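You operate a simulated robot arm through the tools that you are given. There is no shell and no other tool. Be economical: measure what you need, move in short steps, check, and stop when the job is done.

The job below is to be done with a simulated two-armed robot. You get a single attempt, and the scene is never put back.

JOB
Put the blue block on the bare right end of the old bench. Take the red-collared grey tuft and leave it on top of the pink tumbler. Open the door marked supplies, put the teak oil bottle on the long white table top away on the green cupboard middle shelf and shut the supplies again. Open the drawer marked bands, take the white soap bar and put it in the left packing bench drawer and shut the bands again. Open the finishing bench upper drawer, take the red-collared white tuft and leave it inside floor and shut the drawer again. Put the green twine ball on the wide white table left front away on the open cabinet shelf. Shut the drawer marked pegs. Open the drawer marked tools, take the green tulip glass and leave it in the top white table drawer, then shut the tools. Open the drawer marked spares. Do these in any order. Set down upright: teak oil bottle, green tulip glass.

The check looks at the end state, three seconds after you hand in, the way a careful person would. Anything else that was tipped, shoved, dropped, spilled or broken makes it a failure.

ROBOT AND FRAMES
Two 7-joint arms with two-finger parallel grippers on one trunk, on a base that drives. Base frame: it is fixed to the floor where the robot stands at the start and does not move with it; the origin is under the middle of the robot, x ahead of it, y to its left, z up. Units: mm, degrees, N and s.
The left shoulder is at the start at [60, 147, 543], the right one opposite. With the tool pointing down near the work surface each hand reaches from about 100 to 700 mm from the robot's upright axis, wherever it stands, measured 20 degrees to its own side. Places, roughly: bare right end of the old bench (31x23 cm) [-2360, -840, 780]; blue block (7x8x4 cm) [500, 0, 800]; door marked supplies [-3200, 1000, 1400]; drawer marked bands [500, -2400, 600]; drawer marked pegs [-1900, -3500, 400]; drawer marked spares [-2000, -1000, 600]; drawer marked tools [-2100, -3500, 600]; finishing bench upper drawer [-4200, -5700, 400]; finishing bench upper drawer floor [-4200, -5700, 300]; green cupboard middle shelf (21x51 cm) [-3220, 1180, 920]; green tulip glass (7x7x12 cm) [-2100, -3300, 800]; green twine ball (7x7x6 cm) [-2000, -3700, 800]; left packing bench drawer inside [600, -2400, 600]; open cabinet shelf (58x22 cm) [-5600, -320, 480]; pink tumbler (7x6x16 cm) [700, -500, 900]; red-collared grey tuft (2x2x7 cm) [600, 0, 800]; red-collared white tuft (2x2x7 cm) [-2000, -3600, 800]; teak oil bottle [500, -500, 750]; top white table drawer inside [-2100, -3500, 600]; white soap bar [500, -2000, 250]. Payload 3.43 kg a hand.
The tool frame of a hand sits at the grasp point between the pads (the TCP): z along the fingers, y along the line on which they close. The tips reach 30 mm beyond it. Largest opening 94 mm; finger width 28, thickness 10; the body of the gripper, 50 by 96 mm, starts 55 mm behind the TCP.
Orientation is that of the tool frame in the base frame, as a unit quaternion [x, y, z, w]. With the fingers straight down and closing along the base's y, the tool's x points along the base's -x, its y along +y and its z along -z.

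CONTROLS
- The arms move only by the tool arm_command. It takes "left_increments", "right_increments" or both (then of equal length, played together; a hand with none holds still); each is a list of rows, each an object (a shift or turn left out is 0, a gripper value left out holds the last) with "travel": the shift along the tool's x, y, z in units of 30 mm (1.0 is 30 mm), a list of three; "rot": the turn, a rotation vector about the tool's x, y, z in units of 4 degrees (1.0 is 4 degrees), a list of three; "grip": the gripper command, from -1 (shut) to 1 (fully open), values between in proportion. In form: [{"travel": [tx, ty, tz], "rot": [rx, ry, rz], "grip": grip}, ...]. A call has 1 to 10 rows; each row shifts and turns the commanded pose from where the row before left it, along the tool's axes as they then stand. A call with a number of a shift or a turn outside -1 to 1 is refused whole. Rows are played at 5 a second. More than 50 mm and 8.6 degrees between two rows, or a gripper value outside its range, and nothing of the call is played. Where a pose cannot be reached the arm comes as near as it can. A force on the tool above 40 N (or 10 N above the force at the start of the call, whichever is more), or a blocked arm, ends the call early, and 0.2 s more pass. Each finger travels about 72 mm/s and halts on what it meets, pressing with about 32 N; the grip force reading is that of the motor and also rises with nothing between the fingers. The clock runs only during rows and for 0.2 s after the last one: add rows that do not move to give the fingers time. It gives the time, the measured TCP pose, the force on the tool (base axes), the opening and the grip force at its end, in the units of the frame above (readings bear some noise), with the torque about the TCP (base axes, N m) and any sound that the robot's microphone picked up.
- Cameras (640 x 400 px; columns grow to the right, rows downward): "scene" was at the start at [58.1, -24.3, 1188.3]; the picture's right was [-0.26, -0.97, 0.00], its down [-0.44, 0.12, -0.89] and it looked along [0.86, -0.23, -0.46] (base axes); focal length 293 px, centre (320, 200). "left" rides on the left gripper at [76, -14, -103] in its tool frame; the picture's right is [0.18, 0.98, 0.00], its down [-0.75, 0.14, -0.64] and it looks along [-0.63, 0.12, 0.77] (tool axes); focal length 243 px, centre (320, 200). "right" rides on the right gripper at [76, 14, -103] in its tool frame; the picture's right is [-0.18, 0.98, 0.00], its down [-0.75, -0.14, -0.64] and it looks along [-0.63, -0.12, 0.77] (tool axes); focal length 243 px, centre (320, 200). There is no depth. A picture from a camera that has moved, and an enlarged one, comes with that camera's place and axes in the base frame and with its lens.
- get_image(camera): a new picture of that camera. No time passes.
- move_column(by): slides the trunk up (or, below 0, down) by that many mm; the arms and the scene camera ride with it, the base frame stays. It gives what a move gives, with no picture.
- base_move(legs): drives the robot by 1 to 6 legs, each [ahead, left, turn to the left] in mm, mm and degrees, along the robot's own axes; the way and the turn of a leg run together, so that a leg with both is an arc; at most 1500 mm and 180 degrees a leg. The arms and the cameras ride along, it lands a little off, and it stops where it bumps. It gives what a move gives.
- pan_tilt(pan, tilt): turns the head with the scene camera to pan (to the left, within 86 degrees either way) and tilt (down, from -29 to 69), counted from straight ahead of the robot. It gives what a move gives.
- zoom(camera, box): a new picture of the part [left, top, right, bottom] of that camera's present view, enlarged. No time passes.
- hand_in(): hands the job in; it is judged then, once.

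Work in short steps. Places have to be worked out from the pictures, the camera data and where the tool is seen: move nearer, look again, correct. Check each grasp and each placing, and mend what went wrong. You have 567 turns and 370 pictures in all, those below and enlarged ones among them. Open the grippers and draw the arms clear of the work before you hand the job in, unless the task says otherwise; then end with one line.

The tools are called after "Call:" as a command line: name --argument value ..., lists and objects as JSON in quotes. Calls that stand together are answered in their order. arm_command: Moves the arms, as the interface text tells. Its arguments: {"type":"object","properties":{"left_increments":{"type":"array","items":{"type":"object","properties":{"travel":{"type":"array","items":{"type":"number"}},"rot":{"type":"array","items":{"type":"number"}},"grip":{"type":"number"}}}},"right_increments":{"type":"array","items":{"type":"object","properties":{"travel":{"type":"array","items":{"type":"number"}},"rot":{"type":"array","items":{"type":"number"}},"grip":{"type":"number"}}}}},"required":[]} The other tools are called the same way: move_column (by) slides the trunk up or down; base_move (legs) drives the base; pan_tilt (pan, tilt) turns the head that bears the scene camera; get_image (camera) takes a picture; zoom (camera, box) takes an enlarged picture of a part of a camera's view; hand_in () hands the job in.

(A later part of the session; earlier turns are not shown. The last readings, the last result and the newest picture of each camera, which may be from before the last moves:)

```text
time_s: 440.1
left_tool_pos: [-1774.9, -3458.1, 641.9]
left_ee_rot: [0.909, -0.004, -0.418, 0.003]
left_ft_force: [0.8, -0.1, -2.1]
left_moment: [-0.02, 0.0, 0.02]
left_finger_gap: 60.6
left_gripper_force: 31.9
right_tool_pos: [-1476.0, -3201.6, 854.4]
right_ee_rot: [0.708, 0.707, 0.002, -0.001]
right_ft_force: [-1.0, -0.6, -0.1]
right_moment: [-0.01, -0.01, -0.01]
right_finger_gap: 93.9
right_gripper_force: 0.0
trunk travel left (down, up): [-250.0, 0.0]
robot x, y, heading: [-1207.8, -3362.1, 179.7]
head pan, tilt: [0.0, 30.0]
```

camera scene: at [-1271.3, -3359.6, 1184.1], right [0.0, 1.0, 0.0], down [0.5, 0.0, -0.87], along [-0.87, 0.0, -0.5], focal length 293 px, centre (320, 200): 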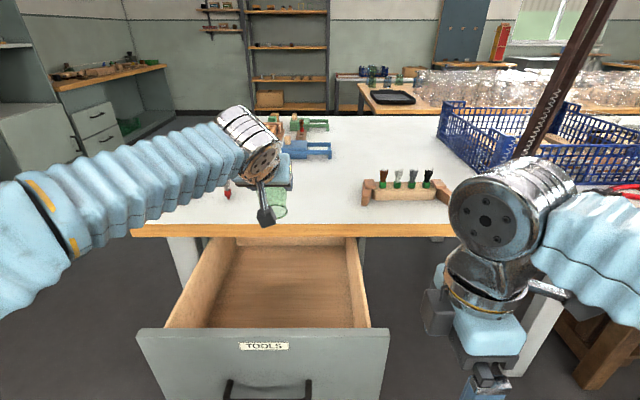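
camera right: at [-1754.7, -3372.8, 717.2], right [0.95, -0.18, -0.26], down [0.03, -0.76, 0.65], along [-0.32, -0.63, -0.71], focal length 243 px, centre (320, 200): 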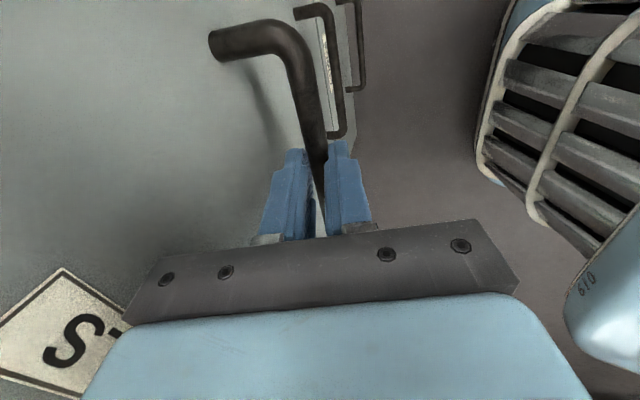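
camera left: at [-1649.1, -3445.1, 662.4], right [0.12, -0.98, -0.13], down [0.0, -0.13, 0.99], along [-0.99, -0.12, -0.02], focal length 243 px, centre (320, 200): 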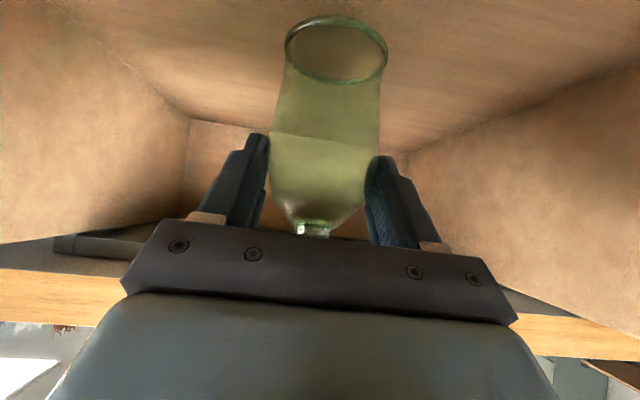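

Not yet touching; keep stepping.

Call:
arm_command --left_increments '[{"travel": [0.076, 0, 0.065]}, {}]'

Call:
arm_command --left_increments '[{"travel": [0.076, 0, 0.065]}, {}]'

Call:
arm_command --left_increments '[{"travel": [0.076, 0, 0.065]}, {}]'

Call:
get_image --camera "left"

```text
time_s: 440.7
left_tool_pos: [-1775.1, -3458.2, 637.3]
left_ee_rot: [0.909, -0.002, -0.417, 0.005]
left_ft_force: [-0.6, -0.1, -2.3]
left_moment: [0.0, -0.02, 0.0]
left_finger_gap: 60.5
left_gripper_force: 32.4
right_tool_pos: [-1475.1, -3201.7, 854.2]
right_ee_rot: [0.708, 0.707, 0.002, -0.001]
right_ft_force: [0.9, -0.1, 0.4]
right_moment: [-0.05, -0.02, -0.01]
right_finger_gap: 94.0
right_gripper_force: 0.1
trunk travel left (down, up): [-250.0, 0.0]
robot x, y, heading: [-1209.5, -3355.7, 180.0]
head pan, tilt: [0.0, 30.0]
```

```text
time_s: 441.3
left_tool_pos: [-1774.6, -3458.8, 636.9]
left_ee_rot: [0.909, -0.003, -0.418, 0.005]
left_ft_force: [-0.8, -0.7, -2.4]
left_moment: [-0.01, -0.03, 0.0]
left_finger_gap: 60.6
left_gripper_force: 32.0
right_tool_pos: [-1475.8, -3200.6, 854.4]
right_ee_rot: [0.708, 0.706, 0.003, -0.001]
right_ft_force: [-0.5, -0.5, -0.1]
right_moment: [-0.02, 0.01, -0.03]
right_finger_gap: 93.9
right_gripper_force: 0.0
trunk travel left (down, up): [-250.0, 0.0]
robot x, y, heading: [-1212.0, -3358.5, 179.7]
head pan, tilt: [0.0, 30.0]
```

```text
time_s: 441.9
left_tool_pos: [-1775.9, -3457.2, 632.5]
left_ee_rot: [0.908, -0.003, -0.418, 0.004]
left_ft_force: [0.4, -0.1, -1.7]
left_moment: [-0.01, -0.04, -0.02]
left_finger_gap: 60.6
left_gripper_force: 32.0
right_tool_pos: [-1476.1, -3201.2, 853.6]
right_ee_rot: [0.708, 0.706, 0.003, -0.001]
right_ft_force: [-0.1, -0.4, 1.1]
right_moment: [-0.01, 0.03, 0.02]
right_finger_gap: 94.1
right_gripper_force: 0.0
trunk travel left (down, up): [-250.0, 0.0]
robot x, y, heading: [-1210.6, -3358.3, 180.1]
head pan, tilt: [0.0, 30.0]
```

```text
168 pictures are left
camera left: at [-1647.9, -3444.5, 641.0], right [0.12, -0.98, -0.13], down [0.0, -0.13, 0.99], along [-0.99, -0.12, -0.02], focal length 243 px, centre (320, 200)
```

left: 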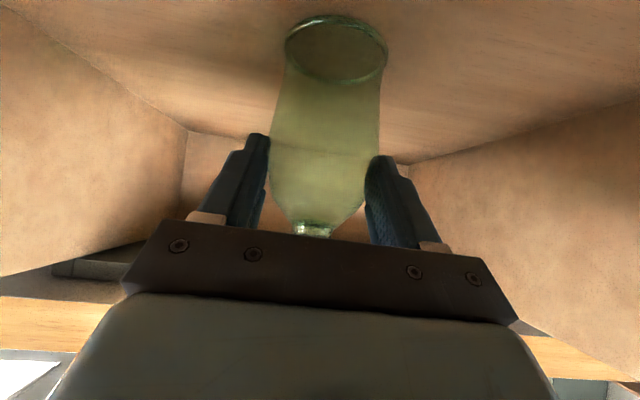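

Call:
arm_command --left_increments '[{"travel": [0.076, 0, 0.065]}, {}]'

Call:
arm_command --left_increments '[{"travel": [0.076, 0, 0.065]}, {}]'

Call:
arm_command --left_increments '[{"travel": [0.076, 0, 0.065]}, {}]'

```text
time_s: 442.5
left_tool_pos: [-1776.2, -3457.5, 632.1]
left_ee_rot: [0.907, -0.003, -0.421, 0.004]
left_ft_force: [3.6, 0.5, 7.6]
left_moment: [0.15, -0.38, -0.04]
left_finger_gap: 60.7
left_gripper_force: 31.9
right_tool_pos: [-1474.1, -3201.4, 854.9]
right_ee_rot: [0.708, 0.706, 0.002, -0.002]
right_ft_force: [0.5, 0.4, -1.0]
right_moment: [0.01, -0.01, 0.0]
right_finger_gap: 93.8
right_gripper_force: 0.0
trunk travel left (down, up): [-250.0, 0.0]
robot x, y, heading: [-1209.2, -3358.2, 179.8]
head pan, tilt: [0.0, 30.0]
```

```text
time_s: 443.1
left_tool_pos: [-1774.3, -3457.9, 631.5]
left_ee_rot: [0.907, -0.003, -0.422, 0.004]
left_ft_force: [8.3, 0.1, 24.3]
left_moment: [0.03, 0.15, -0.05]
left_finger_gap: 60.6
left_gripper_force: 32.4
right_tool_pos: [-1473.6, -3201.8, 856.3]
right_ee_rot: [0.708, 0.707, 0.001, -0.003]
right_ft_force: [-0.7, -0.3, 0.0]
right_moment: [0.03, 0.0, 0.02]
right_finger_gap: 94.0
right_gripper_force: 0.0
trunk travel left (down, up): [-250.0, 0.0]
robot x, y, heading: [-1210.9, -3359.5, 180.0]
head pan, tilt: [0.0, 30.0]
```

```text
time_s: 443.7
left_tool_pos: [-1773.8, -3457.5, 628.1]
left_ee_rot: [0.907, -0.002, -0.422, 0.005]
left_ft_force: [7.9, 0.6, 37.7]
left_moment: [0.17, 0.34, -0.07]
left_finger_gap: 61.0
left_gripper_force: 32.4
right_tool_pos: [-1473.4, -3201.6, 856.1]
right_ee_rot: [0.707, 0.707, 0.002, -0.002]
right_ft_force: [0.2, 0.1, -0.7]
right_moment: [-0.01, 0.0, -0.02]
right_finger_gap: 93.9
right_gripper_force: 0.0
trunk travel left (down, up): [-250.0, 0.0]
robot x, y, heading: [-1214.9, -3360.3, 179.8]
head pan, tilt: [0.0, 30.0]
```

Contact with the drawer floor. Relieve ~4 mm and open gently.

Call:
arm_command --left_increments '[{"travel": [-0.11, 0, -0.093]}, {}, {"grip": 0.33}, {"grip": 0.38}, {"grip": 0.45}, {"grip": 0.55}, {"grip": 0.7}, {"grip": 0.9}, {}]'

Call:
get_image --camera "left"

```text
time_s: 445.7
left_tool_pos: [-1775.5, -3459.1, 626.6]
left_ee_rot: [0.908, -0.003, -0.418, 0.004]
left_ft_force: [-0.6, 0.2, 0.1]
left_moment: [0.01, 0.01, -0.01]
left_finger_gap: 89.1
left_gripper_force: 0.0
right_tool_pos: [-1475.6, -3201.9, 855.2]
right_ee_rot: [0.708, 0.707, 0.003, -0.003]
right_ft_force: [-0.7, -0.2, 0.0]
right_moment: [0.02, 0.0, 0.0]
right_finger_gap: 93.9
right_gripper_force: 0.1
trunk travel left (down, up): [-250.0, 0.0]
robot x, y, heading: [-1209.3, -3360.7, 179.8]
head pan, tilt: [0.0, 30.0]
```

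```text
167 pictures are left
camera left: at [-1647.4, -3445.6, 636.1], right [0.12, -0.98, -0.13], down [0.0, -0.13, 0.99], along [-0.99, -0.12, -0.02], focal length 243 px, centre (320, 200)
```

left: 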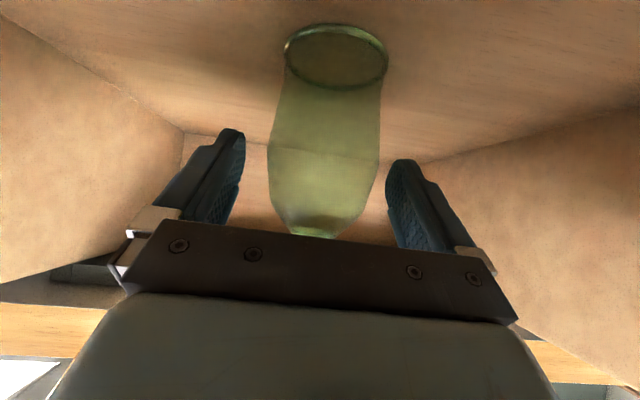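

Glass stands upright. Rise vertically.

Call:
arm_command --left_increments '[{"travel": [-0.38, 0, -0.33]}, {"travel": [-0.759, 0, -0.651]}, {"travel": [-0.759, 0, -0.651]}, {"travel": [-0.759, 0, -0.651]}, {"travel": [-0.759, 0, -0.651]}, {"travel": [-0.759, 0, -0.651]}, {"travel": [-0.759, 0, -0.651]}, {"travel": [-0.759, 0, -0.651]}, {}]'

Call:
get_image --camera "scene"

```text
time_s: 447.7
left_tool_pos: [-1778.9, -3456.0, 851.8]
left_ee_rot: [0.909, -0.003, -0.417, 0.004]
left_ft_force: [-0.5, -0.3, 0.1]
left_moment: [-0.01, 0.02, -0.02]
left_finger_gap: 89.2
left_gripper_force: 0.1
right_tool_pos: [-1476.5, -3201.7, 854.2]
right_ee_rot: [0.708, 0.706, 0.003, -0.001]
right_ft_force: [-0.2, -0.3, 0.3]
right_moment: [0.03, -0.02, 0.0]
right_finger_gap: 94.0
right_gripper_force: 0.0
trunk travel left (down, up): [-250.0, 0.0]
robot x, y, heading: [-1209.3, -3359.6, 180.1]
head pan, tilt: [0.0, 30.0]
```

```text
166 pictures are left
camera scene: at [-1271.2, -3359.5, 1184.2], right [0.0, 1.0, 0.0], down [0.5, 0.0, -0.87], along [-0.87, 0.0, -0.5], focal length 293 px, centre (320, 200)
```

scene: 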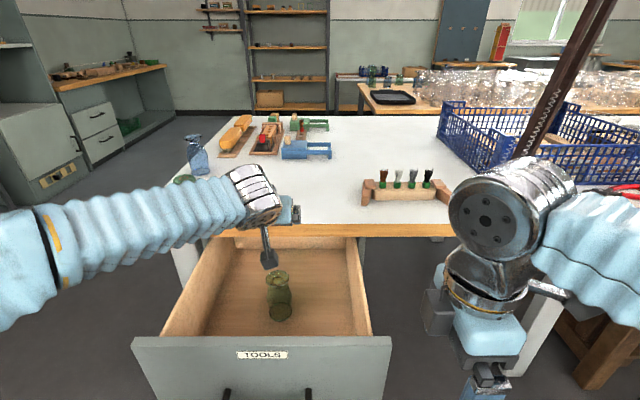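

Glass is standing in the drawer. Now close TOOLS gently: withdraw, make a fist, place it against the panel with the arm.

Call:
base_move --legs '[[-310, 0, 0]]'

Call:
arm_command --left_increments '[{"travel": [0.759, 0, 0.651], "grip": -1}, {"travel": [0.759, 0, 0.651]}, {"travel": [0.759, 0, 0.651]}, {"travel": [0.759, 0, 0.651]}, {"travel": [0.6, 0, 0.5]}, {}]'

Call:
get_image --camera "scene"

```text
time_s: 449.8
left_tool_pos: [-1472.6, -3454.9, 851.5]
left_ee_rot: [0.908, -0.003, -0.418, 0.004]
left_ft_force: [0.1, -1.0, 0.3]
left_moment: [0.0, 0.01, -0.01]
left_finger_gap: 89.3
left_gripper_force: 0.0
right_tool_pos: [-1170.3, -3202.6, 856.0]
right_ee_rot: [0.708, 0.707, 0.002, -0.001]
right_ft_force: [1.1, 0.8, -0.4]
right_moment: [0.0, -0.02, 0.01]
right_finger_gap: 94.0
right_gripper_force: 0.1
trunk travel left (down, up): [-250.0, 0.0]
robot x, y, heading: [-904.0, -3364.6, 179.9]
head pan, tilt: [0.0, 30.0]
```

```text
time_s: 451.2
left_tool_pos: [-1470.4, -3460.4, 710.3]
left_ee_rot: [0.909, -0.003, -0.417, 0.004]
left_ft_force: [-0.1, 0.3, -0.5]
left_moment: [0.0, -0.01, -0.02]
left_finger_gap: 0.0
left_gripper_force: 31.6
right_tool_pos: [-1169.2, -3203.6, 854.2]
right_ee_rot: [0.709, 0.705, 0.003, -0.001]
right_ft_force: [0.7, -0.5, 0.3]
right_moment: [0.03, 0.02, -0.02]
right_finger_gap: 94.2
right_gripper_force: 0.1
trunk travel left (down, up): [-250.0, 0.0]
robot x, y, heading: [-902.2, -3359.8, 179.8]
head pan, tilt: [0.0, 30.0]
```

```text
165 pictures are left
camera scene: at [-965.8, -3360.3, 1184.1], right [0.0, 1.0, 0.0], down [0.5, 0.0, -0.87], along [-0.87, 0.0, -0.5], focal length 293 px, centre (320, 200)
```

scene: 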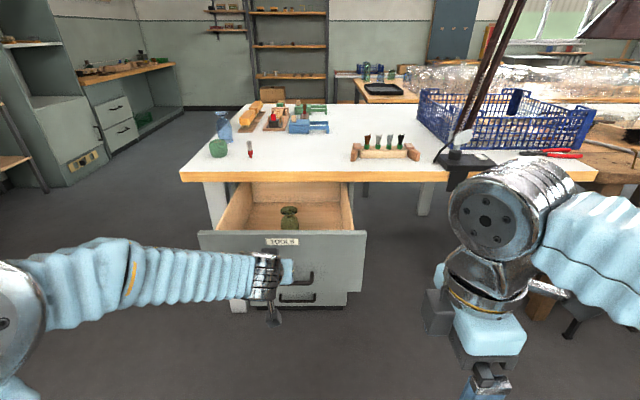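

Call:
base_move --legs '[[70, 0, 0]]'

Call:
arm_command --left_increments '[{"travel": [-0.2, 0, 0.23]}, {"travel": [-0.2, 0, 0.23]}, {"travel": [-0.2, 0, 0.23]}, {"travel": [-0.2, 0, 0.23]}, {"travel": [-0.2, 0, 0.23]}, {"travel": [-0.2, 0, 0.23]}, {"travel": [-0.2, 0, 0.23]}, {}]'

Call:
get_image --camera "scene"

```text
time_s: 452.2
left_tool_pos: [-1541.0, -3461.4, 710.1]
left_ee_rot: [0.909, -0.003, -0.418, 0.004]
left_ft_force: [-0.2, 1.0, 0.4]
left_moment: [0.01, 0.0, -0.03]
left_finger_gap: 0.2
left_gripper_force: 32.4
right_tool_pos: [-1240.0, -3202.6, 854.9]
right_ee_rot: [0.709, 0.705, 0.003, -0.001]
right_ft_force: [0.8, -0.6, -0.1]
right_moment: [-0.01, 0.03, -0.03]
right_finger_gap: 94.1
right_gripper_force: 0.2
trunk travel left (down, up): [-250.0, 0.0]
robot x, y, heading: [-973.8, -3359.6, 179.7]
head pan, tilt: [0.0, 30.0]
```

```text
time_s: 454.0
left_tool_pos: [-1605.2, -3461.0, 709.2]
left_ee_rot: [0.908, -0.003, -0.418, 0.004]
left_ft_force: [0.3, 0.4, 0.2]
left_moment: [-0.01, -0.03, -0.01]
left_finger_gap: 0.3
left_gripper_force: 31.7
right_tool_pos: [-1239.3, -3202.6, 854.2]
right_ee_rot: [0.708, 0.706, 0.003, -0.001]
right_ft_force: [0.6, 0.2, -0.9]
right_moment: [0.01, -0.02, 0.0]
right_finger_gap: 94.0
right_gripper_force: 0.0
trunk travel left (down, up): [-250.0, 0.0]
robot x, y, heading: [-977.8, -3362.8, 180.1]
head pan, tilt: [0.0, 30.0]
```

```text
164 pictures are left
camera scene: at [-1035.8, -3360.1, 1184.2], right [0.0, 1.0, 0.0], down [0.5, 0.0, -0.87], along [-0.87, 0.0, -0.5], focal length 293 px, centre (320, 200)
```

scene: 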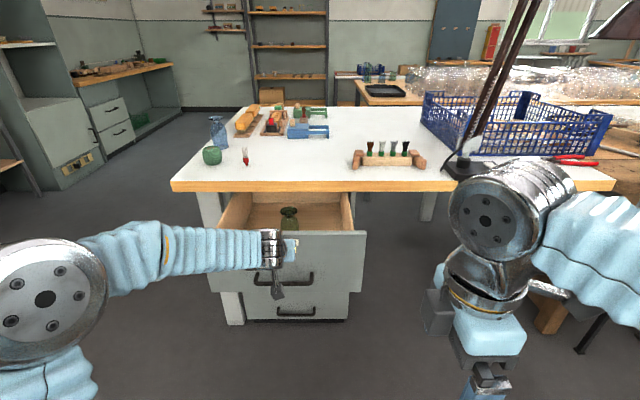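

In contact. Drive ahead 180, then finish with the arm slowly.

Call:
base_move --legs '[[90, 0, 0], [90, 0, 0]]'

Call:
get_image --camera "scene"

```text
time_s: 455.8
left_tool_pos: [-1785.1, -3459.4, 709.0]
left_ee_rot: [0.908, -0.004, -0.419, 0.004]
left_ft_force: [0.1, -0.3, 0.5]
left_moment: [0.01, 0.0, -0.02]
left_finger_gap: 0.0
left_gripper_force: 32.2
right_tool_pos: [-1419.6, -3200.9, 854.6]
right_ee_rot: [0.709, 0.705, 0.002, -0.001]
right_ft_force: [-0.3, -0.2, 0.0]
right_moment: [-0.02, 0.0, -0.02]
right_finger_gap: 94.2
right_gripper_force: 0.0
trunk travel left (down, up): [-250.0, 0.0]
robot x, y, heading: [-1156.2, -3357.8, 180.0]
head pan, tilt: [0.0, 30.0]
```

```text
163 pictures are left
camera scene: at [-1216.4, -3359.1, 1184.2], right [0.01, 1.0, 0.0], down [0.5, 0.0, -0.87], along [-0.87, 0.01, -0.5], focal length 293 px, centre (320, 200)
```

scene: 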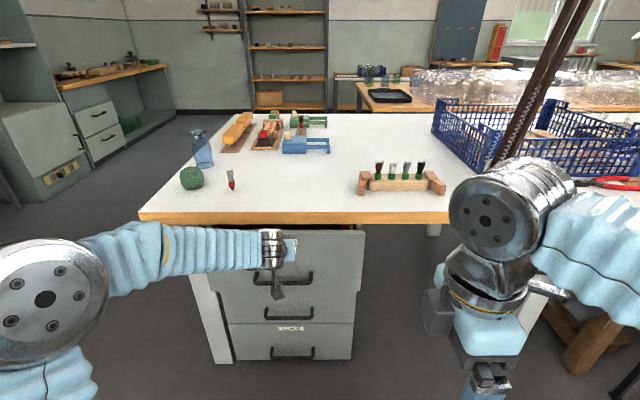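

Call:
arm_command --left_increments '[{"travel": [-0.25, 0, 0.29]}, {"travel": [-0.25, 0, 0.29]}, {"travel": [-0.25, 0, 0.29]}, {"travel": [-0.25, 0, 0.29]}, {"travel": [-0.25, 0, 0.29]}, {"travel": [-0.2, 0, 0.23]}, {"travel": [-0.2, 0, 0.23]}, {"travel": [-0.2, 0, 0.23]}, {}]'

Call:
get_image --camera "scene"

```text
time_s: 457.2
left_tool_pos: [-1845.8, -3458.9, 710.1]
left_ee_rot: [0.91, -0.003, -0.415, 0.004]
left_ft_force: [26.8, -4.2, 10.5]
left_moment: [-0.01, 0.07, 0.12]
left_finger_gap: 0.1
left_gripper_force: 32.2
right_tool_pos: [-1418.1, -3201.7, 855.5]
right_ee_rot: [0.709, 0.706, 0.001, -0.003]
right_ft_force: [0.1, -1.2, 0.0]
right_moment: [-0.01, 0.02, 0.0]
right_finger_gap: 94.0
right_gripper_force: 0.3
trunk travel left (down, up): [-250.0, 0.0]
robot x, y, heading: [-1155.2, -3355.9, 179.5]
head pan, tilt: [0.0, 30.0]
stopped in row 7 (left hand): the force on the tool passed its limit at 60 N (the readings are from after the stop); the commanded pose is now the measured one
```

```text
162 pictures are left
camera scene: at [-1213.2, -3359.4, 1184.6], right [0.01, 1.0, 0.0], down [0.5, 0.0, -0.87], along [-0.87, 0.0, -0.5], focal length 293 px, centre (320, 200)
```

scene: 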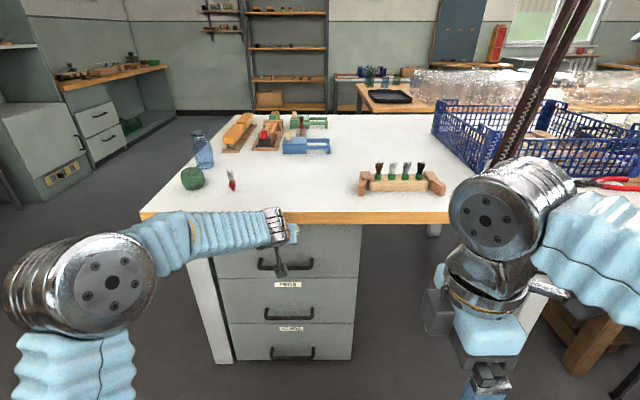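

TOOLS is shut. Next pick up the white tuft with the right hand: withdraw the left, then position the robot.

Call:
arm_command --left_increments '[{"travel": [0.65, 0, -0.76]}, {"travel": [0.65, 0, -0.76]}, {"travel": [0, 0, -1]}, {"travel": [0, 0, -1]}, {"travel": [-0.759, 0, -0.651]}, {"travel": [-0.759, 0, -0.651]}, {"travel": [-0.759, 0, -0.651]}, {"travel": [-0.759, 0, -0.651]}, {"travel": [-0.759, 0, -0.651], "grip": 1}, {}]'

Call:
base_move --legs '[[0, 400, 0], [250, 0, 0]]'

Call:
arm_command --right_increments '[{"travel": [0, -1, -0.5]}, {"travel": [0, -1, -0.5]}, {"travel": [0, -1, 0]}, {"travel": [0, -1, 0]}, {"travel": [0, -1, 0]}, {"travel": [0, -1, 0]}, {}]'

Call:
get_image --camera "scene"

Call:
get_image --camera "right"

```text
time_s: 459.4
left_tool_pos: [-1744.8, -3457.1, 898.1]
left_ee_rot: [0.91, -0.004, -0.414, 0.003]
left_ft_force: [0.1, -0.1, 0.2]
left_moment: [-0.04, 0.0, -0.03]
left_finger_gap: 82.2
left_gripper_force: 0.0
right_tool_pos: [-1420.6, -3200.5, 855.2]
right_ee_rot: [0.71, 0.705, 0.003, -0.001]
right_ft_force: [-0.4, -0.9, -0.2]
right_moment: [0.0, -0.01, 0.01]
right_finger_gap: 94.1
right_gripper_force: 0.1
trunk travel left (down, up): [-250.0, 0.0]
robot x, y, heading: [-1153.0, -3359.0, 180.0]
head pan, tilt: [0.0, 30.0]
```

```text
time_s: 463.4
left_tool_pos: [-1993.3, -3878.1, 898.2]
left_ee_rot: [0.91, 0.003, -0.414, 0.007]
left_ft_force: [0.1, -0.1, 0.6]
left_moment: [0.0, -0.04, -0.04]
left_finger_gap: 93.6
left_gripper_force: 0.0
right_tool_pos: [-1672.0, -3617.5, 855.4]
right_ee_rot: [0.704, 0.711, 0.003, -0.001]
right_ft_force: [0.4, -1.2, 0.5]
right_moment: [-0.02, 0.01, 0.01]
right_finger_gap: 94.0
right_gripper_force: 0.0
trunk travel left (down, up): [-250.0, 0.0]
robot x, y, heading: [-1406.0, -3770.2, -179.3]
head pan, tilt: [0.0, 30.0]
```

```text
time_s: 465.0
left_tool_pos: [-1994.2, -3878.6, 897.2]
left_ee_rot: [0.91, 0.004, -0.414, 0.007]
left_ft_force: [-0.5, -0.3, -0.2]
left_moment: [-0.01, -0.02, 0.0]
left_finger_gap: 93.9
left_gripper_force: 0.1
right_tool_pos: [-1852.2, -3620.7, 883.4]
right_ee_rot: [0.703, 0.711, 0.002, -0.002]
right_ft_force: [0.8, -0.6, 0.9]
right_moment: [-0.01, -0.04, 0.01]
right_finger_gap: 94.0
right_gripper_force: 0.1
trunk travel left (down, up): [-250.0, 0.0]
robot x, y, heading: [-1403.7, -3770.7, -179.4]
head pan, tilt: [0.0, 30.0]
```

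```text
161 pictures are left
camera scene: at [-1466.6, -3771.9, 1184.1], right [-0.01, 1.0, 0.0], down [0.5, 0.01, -0.87], along [-0.87, -0.01, -0.5], focal length 293 px, centre (320, 200)
```

scene: 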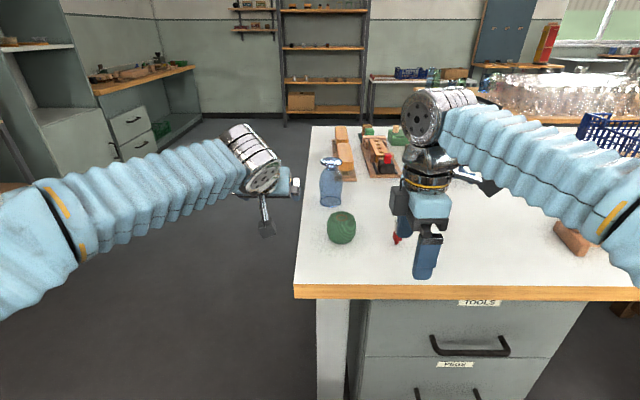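

```text
160 pictures are left
camera right: at [-1838.7, -3545.9, 986.9], right [0.98, -0.17, 0.0], down [-0.13, -0.76, 0.64], along [-0.11, -0.63, -0.77], focal length 243 px, centre (320, 200)
```

right: 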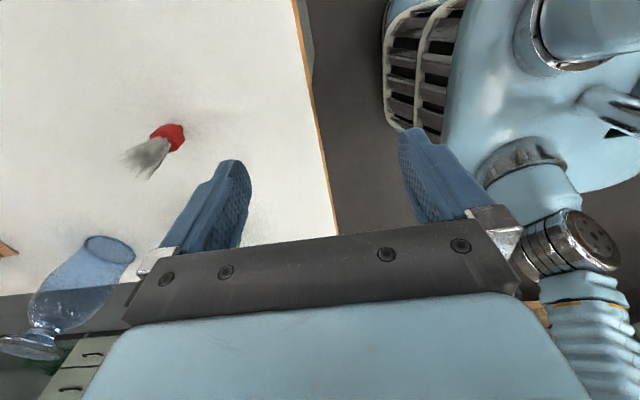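

Tuft at (-1977,-3612). Move above it (slightly higher) and check.

Call:
arm_command --right_increments '[{"travel": [0.1, -0.8, -0.4]}, {"travel": [0.1, -0.85, -0.2]}, {"travel": [0.1, -0.85, 0]}, {"travel": [0, -0.85, 0]}, {"travel": [0, -0.82, 0]}, {}]'

Call:
get_image --camera "right"

```text
time_s: 466.4
left_tool_pos: [-1993.9, -3879.1, 897.7]
left_ee_rot: [0.91, 0.004, -0.413, 0.007]
left_ft_force: [0.4, -0.4, 0.0]
left_moment: [0.02, 0.01, 0.0]
left_finger_gap: 94.0
left_gripper_force: 0.0
right_tool_pos: [-1979.3, -3610.0, 901.6]
right_ee_rot: [0.703, 0.712, 0.002, -0.002]
right_ft_force: [-0.9, -0.1, -0.5]
right_moment: [0.03, 0.01, -0.01]
right_finger_gap: 94.1
right_gripper_force: 0.1
trunk travel left (down, up): [-250.0, 0.0]
robot x, y, heading: [-1408.8, -3768.2, -179.3]
head pan, tilt: [0.0, 30.0]
```

```text
159 pictures are left
camera right: at [-1965.5, -3536.3, 1005.1], right [0.98, -0.17, 0.0], down [-0.13, -0.76, 0.64], along [-0.11, -0.63, -0.77], focal length 243 px, centre (320, 200)
```

right: 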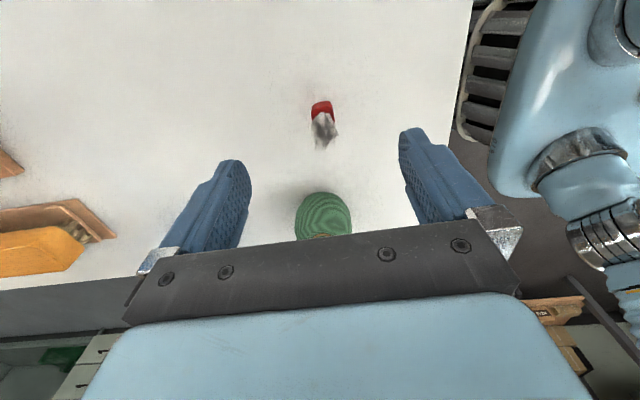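

Aligned. Descend and close.

Call:
arm_command --right_increments '[{"travel": [0.07, 0.07, 0.9]}, {"travel": [0, 0, 0.9]}, {"travel": [0, 0, 0.8]}, {}, {"grip": 0}, {"grip": -1}, {"grip": -1}, {"grip": -1}, {"grip": -1}, {}]'

Call:
get_image --camera "right"

```text
time_s: 468.6
left_tool_pos: [-1993.6, -3878.1, 897.3]
left_ee_rot: [0.91, 0.003, -0.414, 0.007]
left_ft_force: [0.6, 0.6, -0.1]
left_moment: [0.0, 0.01, -0.01]
left_finger_gap: 94.1
left_gripper_force: 0.0
right_tool_pos: [-1975.1, -3608.0, 823.4]
right_ee_rot: [0.703, 0.711, 0.003, -0.001]
right_ft_force: [-0.2, -0.3, 0.4]
right_moment: [0.0, 0.0, 0.03]
right_finger_gap: 16.2
right_gripper_force: 32.1
trunk travel left (down, up): [-250.0, 0.0]
robot x, y, heading: [-1407.4, -3768.6, -179.3]
head pan, tilt: [0.0, 30.0]
```

```text
158 pictures are left
camera right: at [-1961.4, -3533.0, 926.5], right [0.98, -0.17, 0.0], down [-0.13, -0.76, 0.64], along [-0.11, -0.63, -0.77], focal length 243 px, centre (320, 200)
```

right: 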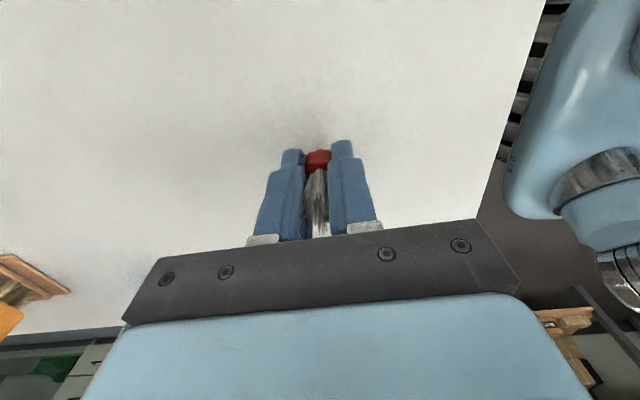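

Tuft gripped. Lift and draw it back toward the body.

Call:
arm_command --right_increments '[{"travel": [0, 0, -0.5]}, {"travel": [0, 0, -1]}, {"travel": [0, 0, -1]}, {"travel": [0, 0.8, 0]}, {"travel": [0, 1, 0]}, {"travel": [0, 1, 0]}, {"travel": [0, 1, 0]}, {"travel": [0, 1, 0]}, {"travel": [0, 1, 0]}, {"travel": [0, 1, -0.5]}]'

Call:
get_image --camera "scene"

Call:
get_image --camera "left"

```text
time_s: 470.8
left_tool_pos: [-1994.4, -3879.4, 897.9]
left_ee_rot: [0.91, 0.004, -0.414, 0.008]
left_ft_force: [0.2, 0.3, 0.1]
left_moment: [0.0, 0.02, -0.02]
left_finger_gap: 94.1
left_gripper_force: 0.0
right_tool_pos: [-1770.7, -3607.4, 913.3]
right_ee_rot: [0.704, 0.711, 0.002, -0.002]
right_ft_force: [0.5, 0.0, 0.2]
right_moment: [-0.01, -0.03, 0.0]
right_finger_gap: 16.6
right_gripper_force: 32.0
trunk travel left (down, up): [-250.0, 0.0]
robot x, y, heading: [-1405.1, -3770.4, -179.5]
head pan, tilt: [0.0, 30.0]
```

```text
157 pictures are left
camera scene: at [-1466.6, -3772.0, 1184.1], right [-0.01, 1.0, 0.0], down [0.5, 0.01, -0.87], along [-0.87, -0.01, -0.5], focal length 293 px, centre (320, 200)
```

scene: 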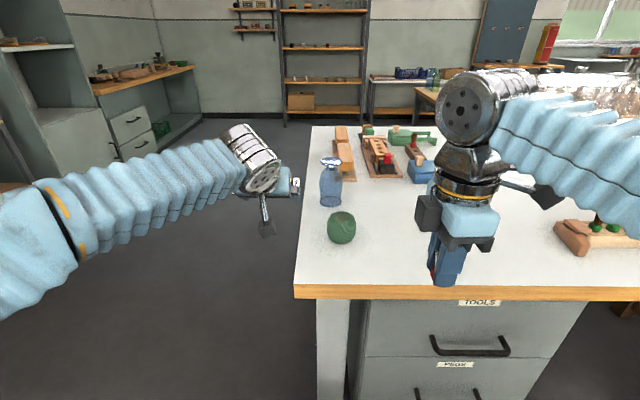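

```text
156 pictures are left
camera left: at [-1866.9, -3863.7, 907.3], right [0.13, -0.98, -0.13], down [-0.01, -0.13, 0.99], along [-0.99, -0.13, -0.03], focal length 243 px, centre (320, 200)
```

left: 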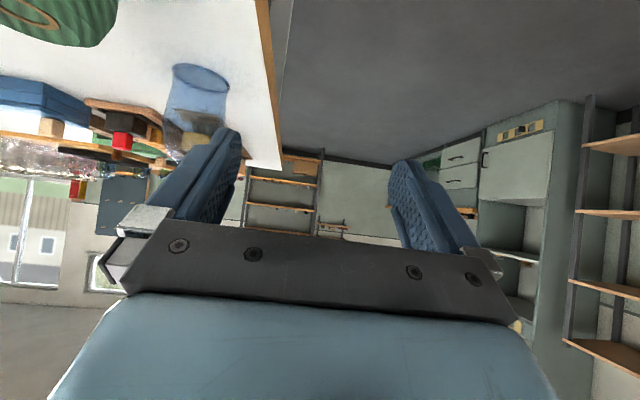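

Ball centre ≈(-1985,-3729,812). Use the base to bring the left hand in front of it.

Call:
base_move --legs '[[-90, 0, 0], [0, -150, 0]]'

Call:
get_image --camera "left"

```text
time_s: 472.9
left_tool_pos: [-1905.9, -3727.6, 897.5]
left_ee_rot: [0.91, 0.001, -0.414, 0.006]
left_ft_force: [0.3, 0.8, 0.2]
left_moment: [0.02, -0.02, -0.02]
left_finger_gap: 94.0
left_gripper_force: 0.0
right_tool_pos: [-1683.1, -3457.6, 913.2]
right_ee_rot: [0.705, 0.709, 0.003, -0.001]
right_ft_force: [0.0, -0.8, -0.7]
right_moment: [0.01, 0.03, -0.01]
right_finger_gap: 16.3
right_gripper_force: 32.6
trunk travel left (down, up): [-250.0, 0.0]
robot x, y, heading: [-1316.9, -3624.4, -179.7]
head pan, tilt: [0.0, 30.0]
```

```text
155 pictures are left
camera left: at [-1779.5, -3713.0, 907.3], right [0.13, -0.98, -0.13], down [-0.01, -0.13, 0.99], along [-0.99, -0.13, -0.03], focal length 243 px, centre (320, 200)
```

left: 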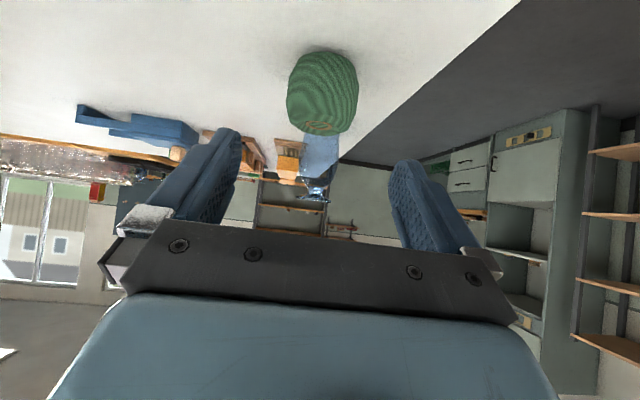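

Ball centred. Advance to grasp and close.

Call:
arm_command --left_increments '[{"travel": [0.1, 0.02, 0.92]}, {"travel": [0.1, 0.02, 0.92]}, {"travel": [0.1, 0, 0.92]}, {"travel": [0.1, 0, 0.9]}, {}, {"grip": 0.5}, {"grip": 0}, {"grip": -1}, {"grip": -1}, {}]'

Call:
get_image --camera "left"

```text
time_s: 475.1
left_tool_pos: [-1980.6, -3731.4, 816.0]
left_ee_rot: [0.91, 0.001, -0.414, 0.006]
left_ft_force: [0.4, -0.1, -0.5]
left_moment: [0.0, -0.04, 0.0]
left_finger_gap: 64.6
left_gripper_force: 31.9
right_tool_pos: [-1682.2, -3456.0, 913.4]
right_ee_rot: [0.706, 0.708, 0.003, -0.001]
right_ft_force: [0.1, 0.0, 0.2]
right_moment: [-0.01, -0.04, -0.02]
right_finger_gap: 16.1
right_gripper_force: 32.2
trunk travel left (down, up): [-250.0, 0.0]
robot x, y, heading: [-1316.8, -3620.3, -179.6]
head pan, tilt: [0.0, 30.0]
```

```text
154 pictures are left
camera left: at [-1853.6, -3716.3, 826.0], right [0.13, -0.98, -0.13], down [-0.01, -0.13, 0.99], along [-0.99, -0.13, -0.03], focal length 243 px, centre (320, 200)
```

left: 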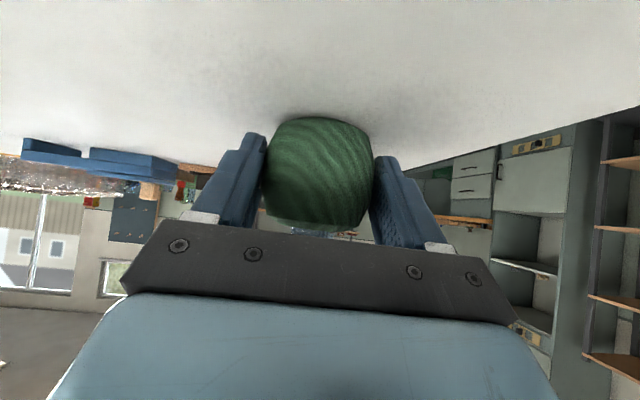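

Gripped. Lift and retract.

Call:
arm_command --left_increments '[{"travel": [-0.3, 0, -0.26]}, {"travel": [-0.76, 0, -0.65]}, {"travel": [-0.76, 0, -0.65]}, {"travel": [-0.76, 0, -0.65]}, {"travel": [0.65, 0, -0.76]}, {"travel": [0.65, 0, -0.76]}, {"travel": [0.65, 0, -0.76]}, {"travel": [0.65, 0, -0.76]}, {"travel": [0.65, 0, -0.76]}, {}]'

Call:
get_image --camera "left"

Call:
pan_tilt --pan -40 --tilt 15

Call:
get_image --camera "scene"

Call:
pan_tilt --pan 50 --tilt 15

Call:
get_image --camera "scene"

```text
time_s: 477.3
left_tool_pos: [-1832.4, -3729.0, 922.4]
left_ee_rot: [0.91, 0.001, -0.414, 0.006]
left_ft_force: [-0.4, -0.6, -0.7]
left_moment: [0.05, -0.01, -0.03]
left_finger_gap: 64.8
left_gripper_force: 32.0
right_tool_pos: [-1682.1, -3456.8, 913.7]
right_ee_rot: [0.705, 0.709, 0.003, -0.001]
right_ft_force: [0.2, 0.3, -0.2]
right_moment: [0.01, -0.02, 0.02]
right_finger_gap: 16.5
right_gripper_force: 32.6
trunk travel left (down, up): [-250.0, 0.0]
robot x, y, heading: [-1318.8, -3618.2, -179.7]
head pan, tilt: [0.0, 30.0]
```

```text
153 pictures are left
camera left: at [-1705.6, -3714.1, 932.1], right [0.13, -0.98, -0.13], down [-0.01, -0.13, 0.99], along [-0.99, -0.13, -0.03], focal length 243 px, centre (320, 200)
```

left: 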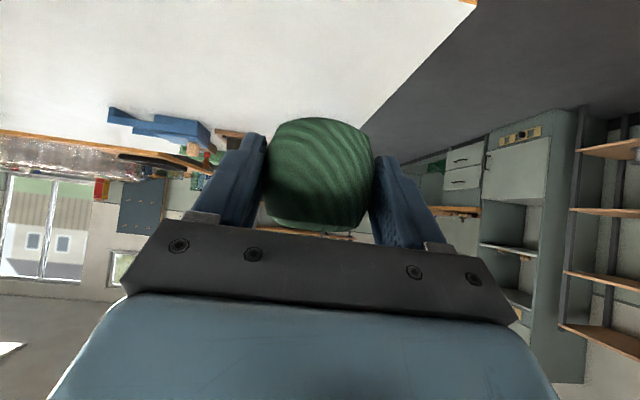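

```text
time_s: 478.3
left_tool_pos: [-1832.7, -3728.3, 922.4]
left_ee_rot: [0.91, 0.0, -0.414, 0.006]
left_ft_force: [0.0, -0.2, -0.9]
left_moment: [-0.02, -0.02, 0.03]
left_finger_gap: 64.7
left_gripper_force: 32.0
right_tool_pos: [-1682.5, -3457.8, 913.4]
right_ee_rot: [0.705, 0.709, 0.002, -0.001]
right_ft_force: [-0.8, 0.3, 0.3]
right_moment: [-0.03, 0.01, -0.01]
right_finger_gap: 16.4
right_gripper_force: 32.3
trunk travel left (down, up): [-250.0, 0.0]
robot x, y, heading: [-1321.3, -3622.7, -179.6]
head pan, tilt: [-40.0, 15.0]
```

```text
152 pictures are left
camera scene: at [-1360.1, -3563.4, 1208.3], right [0.64, 0.77, 0.0], down [0.2, -0.17, -0.97], along [-0.74, 0.62, -0.26], focal length 293 px, centre (320, 200)
```

scene: 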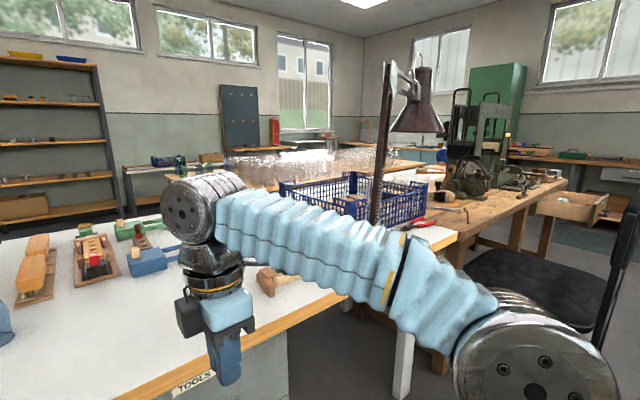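

```text
time_s: 480.0
left_tool_pos: [-1834.6, -3729.2, 922.2]
left_ee_rot: [0.91, 0.001, -0.414, 0.007]
left_ft_force: [0.2, 0.1, 1.0]
left_moment: [0.01, -0.02, 0.02]
left_finger_gap: 64.4
left_gripper_force: 32.0
right_tool_pos: [-1683.6, -3456.7, 913.6]
right_ee_rot: [0.705, 0.709, 0.002, -0.001]
right_ft_force: [0.1, -0.9, 0.4]
right_moment: [0.01, -0.04, -0.02]
right_finger_gap: 16.3
right_gripper_force: 31.8
trunk travel left (down, up): [-250.0, 0.0]
robot x, y, heading: [-1318.2, -3623.2, -179.8]
head pan, tilt: [50.0, 15.0]
```

```text
151 pictures are left
camera scene: at [-1348.0, -3694.9, 1208.4], right [-0.77, 0.64, 0.0], down [0.17, 0.2, -0.97], along [-0.62, -0.74, -0.26], focal length 293 px, centre (320, 200)
```

scene: 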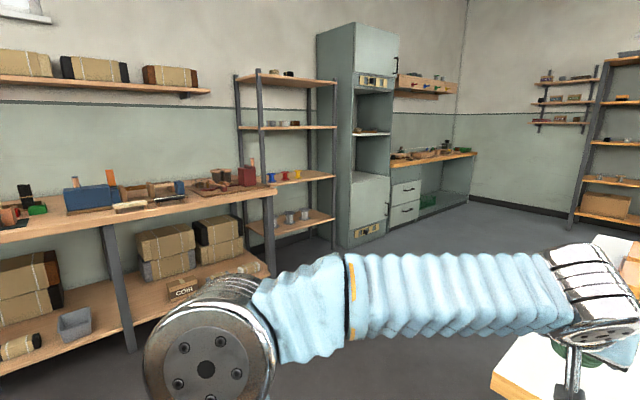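

Both items are held. Next the open cabinet near (-5600,-320): drive around the table's far end along y≈-4400 heading west, then look north.

Call:
base_move --legs '[[-200, 0, 0], [0, 790, 0], [1500, 0, 0], [1400, 0, 0]]'

Call:
pan_tilt --pan -60 --tilt 15

Call:
get_image --camera "scene"

```text
time_s: 499.5
left_tool_pos: [-4619.5, -4528.0, 922.5]
left_ee_rot: [0.91, -0.008, -0.415, 0.002]
left_ft_force: [-0.4, -0.3, -0.3]
left_moment: [0.02, 0.0, 0.0]
left_finger_gap: 63.8
left_gripper_force: 31.9
right_tool_pos: [-4464.6, -4260.3, 913.6]
right_ee_rot: [0.713, 0.701, 0.002, -0.001]
right_ft_force: [-0.2, -0.3, -0.2]
right_moment: [0.02, -0.06, 0.02]
right_finger_gap: 16.4
right_gripper_force: 32.1
trunk travel left (down, up): [-250.0, 0.0]
robot x, y, heading: [-4105.4, -4432.0, 179.2]
head pan, tilt: [50.0, 15.0]
```

```text
time_s: 501.4
left_tool_pos: [-4619.2, -4530.2, 922.7]
left_ee_rot: [0.91, -0.009, -0.414, 0.001]
left_ft_force: [0.5, -0.4, -1.4]
left_moment: [0.01, 0.0, -0.05]
left_finger_gap: 63.8
left_gripper_force: 31.7
right_tool_pos: [-4463.0, -4261.0, 913.7]
right_ee_rot: [0.712, 0.702, 0.003, -0.001]
right_ft_force: [0.3, -0.5, -0.4]
right_moment: [0.02, 0.0, 0.01]
right_finger_gap: 16.2
right_gripper_force: 31.7
trunk travel left (down, up): [-250.0, 0.0]
robot x, y, heading: [-4105.5, -4433.5, 179.1]
head pan, tilt: [-60.0, 15.0]
```

```text
150 pictures are left
camera scene: at [-4118.8, -4353.4, 1208.4], right [0.87, 0.49, 0.0], down [0.13, -0.23, -0.97], along [-0.47, 0.84, -0.26], focal length 293 px, centre (320, 200)
```

scene: 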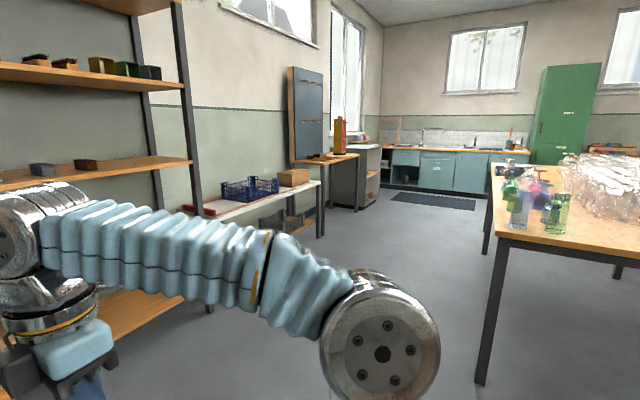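

Corridor between the glass table (x>-3975) and wall furniture (x<-5450) is clear. Drive to x≈-4660 and strafe right along it.

Call:
base_move --legs '[[555, 0, 0.9], [0, -1400, 0], [0, -1300, 0]]'

Call:
pan_tilt --pan -40 --tilt 20

Call:
get_image --camera "scene"

```text
time_s: 517.4
left_tool_pos: [-5153.7, -1799.3, 922.7]
left_ee_rot: [0.91, -0.004, -0.414, 0.004]
left_ft_force: [0.2, -1.4, -1.1]
left_moment: [0.02, -0.03, 0.02]
left_finger_gap: 63.2
left_gripper_force: 32.1
right_tool_pos: [-5000.5, -1529.7, 913.6]
right_ee_rot: [0.709, 0.705, 0.003, -0.001]
right_ft_force: [-0.1, -0.6, 0.3]
right_moment: [0.01, 0.02, 0.01]
right_finger_gap: 16.5
right_gripper_force: 32.3
trunk travel left (down, up): [-250.0, 0.0]
robot x, y, heading: [-4635.3, -1697.8, 179.8]
head pan, tilt: [-60.0, 15.0]
```

```text
time_s: 518.2
left_tool_pos: [-5154.2, -1799.8, 921.2]
left_ee_rot: [0.91, -0.004, -0.414, 0.004]
left_ft_force: [0.5, -0.2, -0.6]
left_moment: [0.04, -0.02, -0.05]
left_finger_gap: 63.2
left_gripper_force: 32.1
right_tool_pos: [-5001.2, -1529.0, 913.3]
right_ee_rot: [0.709, 0.705, 0.003, 0.0]
right_ft_force: [1.0, -0.8, -0.4]
right_moment: [0.02, -0.02, -0.01]
right_finger_gap: 16.3
right_gripper_force: 32.3
trunk travel left (down, up): [-250.0, 0.0]
robot x, y, heading: [-4631.2, -1698.3, 179.6]
head pan, tilt: [-40.0, 20.0]
```

```text
149 pictures are left
camera scene: at [-4678.9, -1639.2, 1200.2], right [0.65, 0.76, 0.0], down [0.26, -0.22, -0.94], along [-0.72, 0.61, -0.34], focal length 293 px, centre (320, 200)
```

scene: 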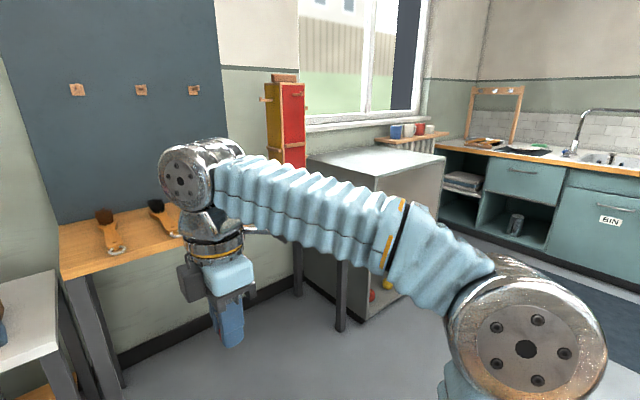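

Cabinet ahead-right. Continue strafing to face it.

Call:
base_move --legs '[[0, -1400, 0]]'

Call:
pan_tilt --pan 0 --tilt 35

Call:
get_image --camera "scene"

```text
time_s: 525.2
left_tool_pos: [-5141.7, -389.4, 921.8]
left_ee_rot: [0.91, -0.006, -0.414, 0.003]
left_ft_force: [0.9, -0.4, 0.2]
left_moment: [0.02, -0.01, -0.01]
left_finger_gap: 63.3
left_gripper_force: 32.0
right_tool_pos: [-4985.8, -119.8, 912.7]
right_ee_rot: [0.711, 0.703, 0.002, -0.001]
right_ft_force: [0.2, -0.2, 0.8]
right_moment: [0.02, -0.02, 0.01]
right_finger_gap: 16.3
right_gripper_force: 31.9
trunk travel left (down, up): [-250.0, 0.0]
robot x, y, heading: [-4622.2, -291.4, 179.4]
head pan, tilt: [-40.0, 20.0]
```

```text
time_s: 526.3
left_tool_pos: [-5142.7, -389.2, 922.1]
left_ee_rot: [0.91, -0.006, -0.414, 0.003]
left_ft_force: [0.2, -0.2, -0.5]
left_moment: [0.01, 0.05, -0.02]
left_finger_gap: 63.3
left_gripper_force: 32.3
right_tool_pos: [-4985.9, -120.0, 914.3]
right_ee_rot: [0.712, 0.702, 0.003, -0.001]
right_ft_force: [-0.2, 0.2, -0.3]
right_moment: [0.03, 0.02, -0.02]
right_finger_gap: 16.2
right_gripper_force: 32.2
trunk travel left (down, up): [-250.0, 0.0]
robot x, y, heading: [-4622.0, -294.2, 179.3]
head pan, tilt: [0.0, 35.0]
```

```text
148 pictures are left
camera scene: at [-4683.2, -291.6, 1176.4], right [0.01, 1.0, 0.0], down [0.57, -0.01, -0.82], along [-0.82, 0.01, -0.57], focal length 293 px, centre (320, 200)
```

scene: 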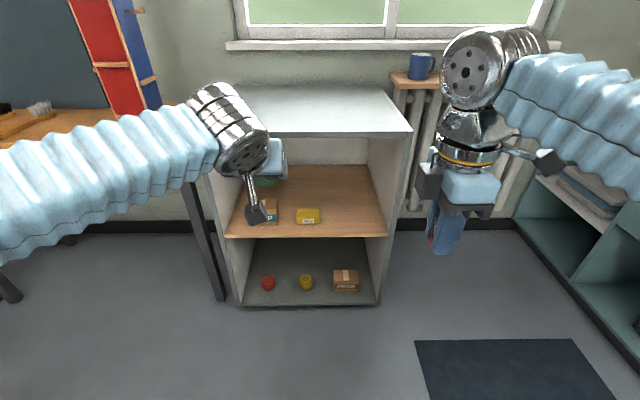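

Cabinet shelf (z≈480) front edge ≈x -5450; free spot right of the yellow block, y≈-180. Strafe right, lower the trunk, reduce the tilt slightly.

Call:
base_move --legs '[[0, -210, 0.7]]'

Call:
move_column --by -200

Call:
arm_command --left_increments '[{"travel": [0.76, 0, 0.65], "rot": [0, 0.6, 0]}, {"travel": [0.76, 0, 0.65], "rot": [0, 0.6, 0]}, {"travel": [0.72, 0, 0.7]}, {"travel": [0.72, 0, 0.7]}, {"travel": [0.4, 0, 0.4]}, {}]'

Call:
get_image --camera "scene"

Call:
get_image --camera "left"

```text
time_s: 527.9
left_tool_pos: [-5139.3, -191.2, 922.9]
left_ee_rot: [0.91, 0.0, -0.414, 0.006]
left_ft_force: [1.0, 0.7, -0.2]
left_moment: [0.0, -0.03, -0.03]
left_finger_gap: 63.3
left_gripper_force: 32.0
right_tool_pos: [-4988.8, 79.3, 913.9]
right_ee_rot: [0.705, 0.709, 0.002, -0.001]
right_ft_force: [0.2, 0.3, 0.5]
right_moment: [-0.03, -0.02, 0.01]
right_finger_gap: 16.4
right_gripper_force: 32.5
trunk travel left (down, up): [-250.0, 0.0]
robot x, y, heading: [-4627.8, -83.1, -179.5]
head pan, tilt: [0.0, 35.0]
```

```text
time_s: 530.1
left_tool_pos: [-5138.7, -191.1, 720.8]
left_ee_rot: [0.91, 0.001, -0.414, 0.007]
left_ft_force: [0.8, 0.2, -0.7]
left_moment: [0.03, -0.01, -0.03]
left_finger_gap: 63.2
left_gripper_force: 32.1
right_tool_pos: [-4988.8, 80.3, 713.3]
right_ee_rot: [0.705, 0.709, 0.002, -0.001]
right_ft_force: [-0.8, -0.1, -0.2]
right_moment: [-0.01, -0.02, -0.01]
right_finger_gap: 16.3
right_gripper_force: 32.2
trunk travel left (down, up): [-50.0, 200.0]
robot x, y, heading: [-4624.5, -83.9, -179.5]
head pan, tilt: [0.0, 35.0]
```

```text
time_s: 531.5
left_tool_pos: [-5135.7, -190.7, 584.1]
left_ee_rot: [0.927, 0.001, -0.375, 0.006]
left_ft_force: [0.4, -0.8, -1.0]
left_moment: [0.01, -0.02, 0.0]
left_finger_gap: 63.1
left_gripper_force: 32.1
right_tool_pos: [-4988.9, 80.3, 713.7]
right_ee_rot: [0.705, 0.709, 0.003, -0.001]
right_ft_force: [0.0, 0.3, -0.6]
right_moment: [-0.02, 0.02, 0.01]
right_finger_gap: 16.4
right_gripper_force: 32.2
trunk travel left (down, up): [-50.0, 200.0]
robot x, y, heading: [-4622.5, -83.5, -179.9]
head pan, tilt: [0.0, 35.0]
```

```text
147 pictures are left
camera scene: at [-4682.3, -86.0, 976.4], right [0.0, 1.0, 0.0], down [0.57, 0.0, -0.82], along [-0.82, 0.0, -0.57], focal length 293 px, centre (320, 200)
```

scene: 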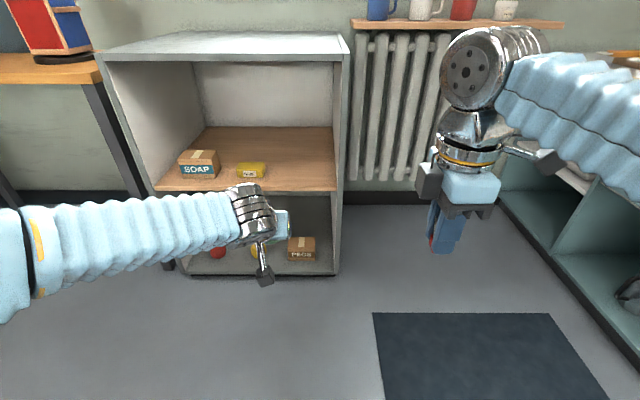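

```text
146 pictures are left
camera left: at [-5009.6, -176.9, 605.4], right [0.14, -0.98, -0.12], down [-0.09, -0.13, 0.99], along [-0.99, -0.13, -0.11], focal length 243 px, centre (320, 200)
```

left: 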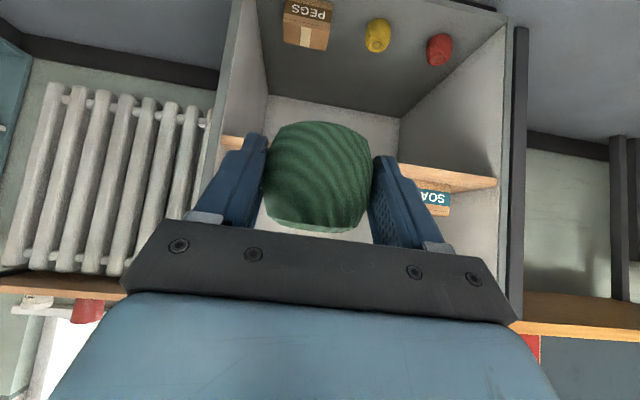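

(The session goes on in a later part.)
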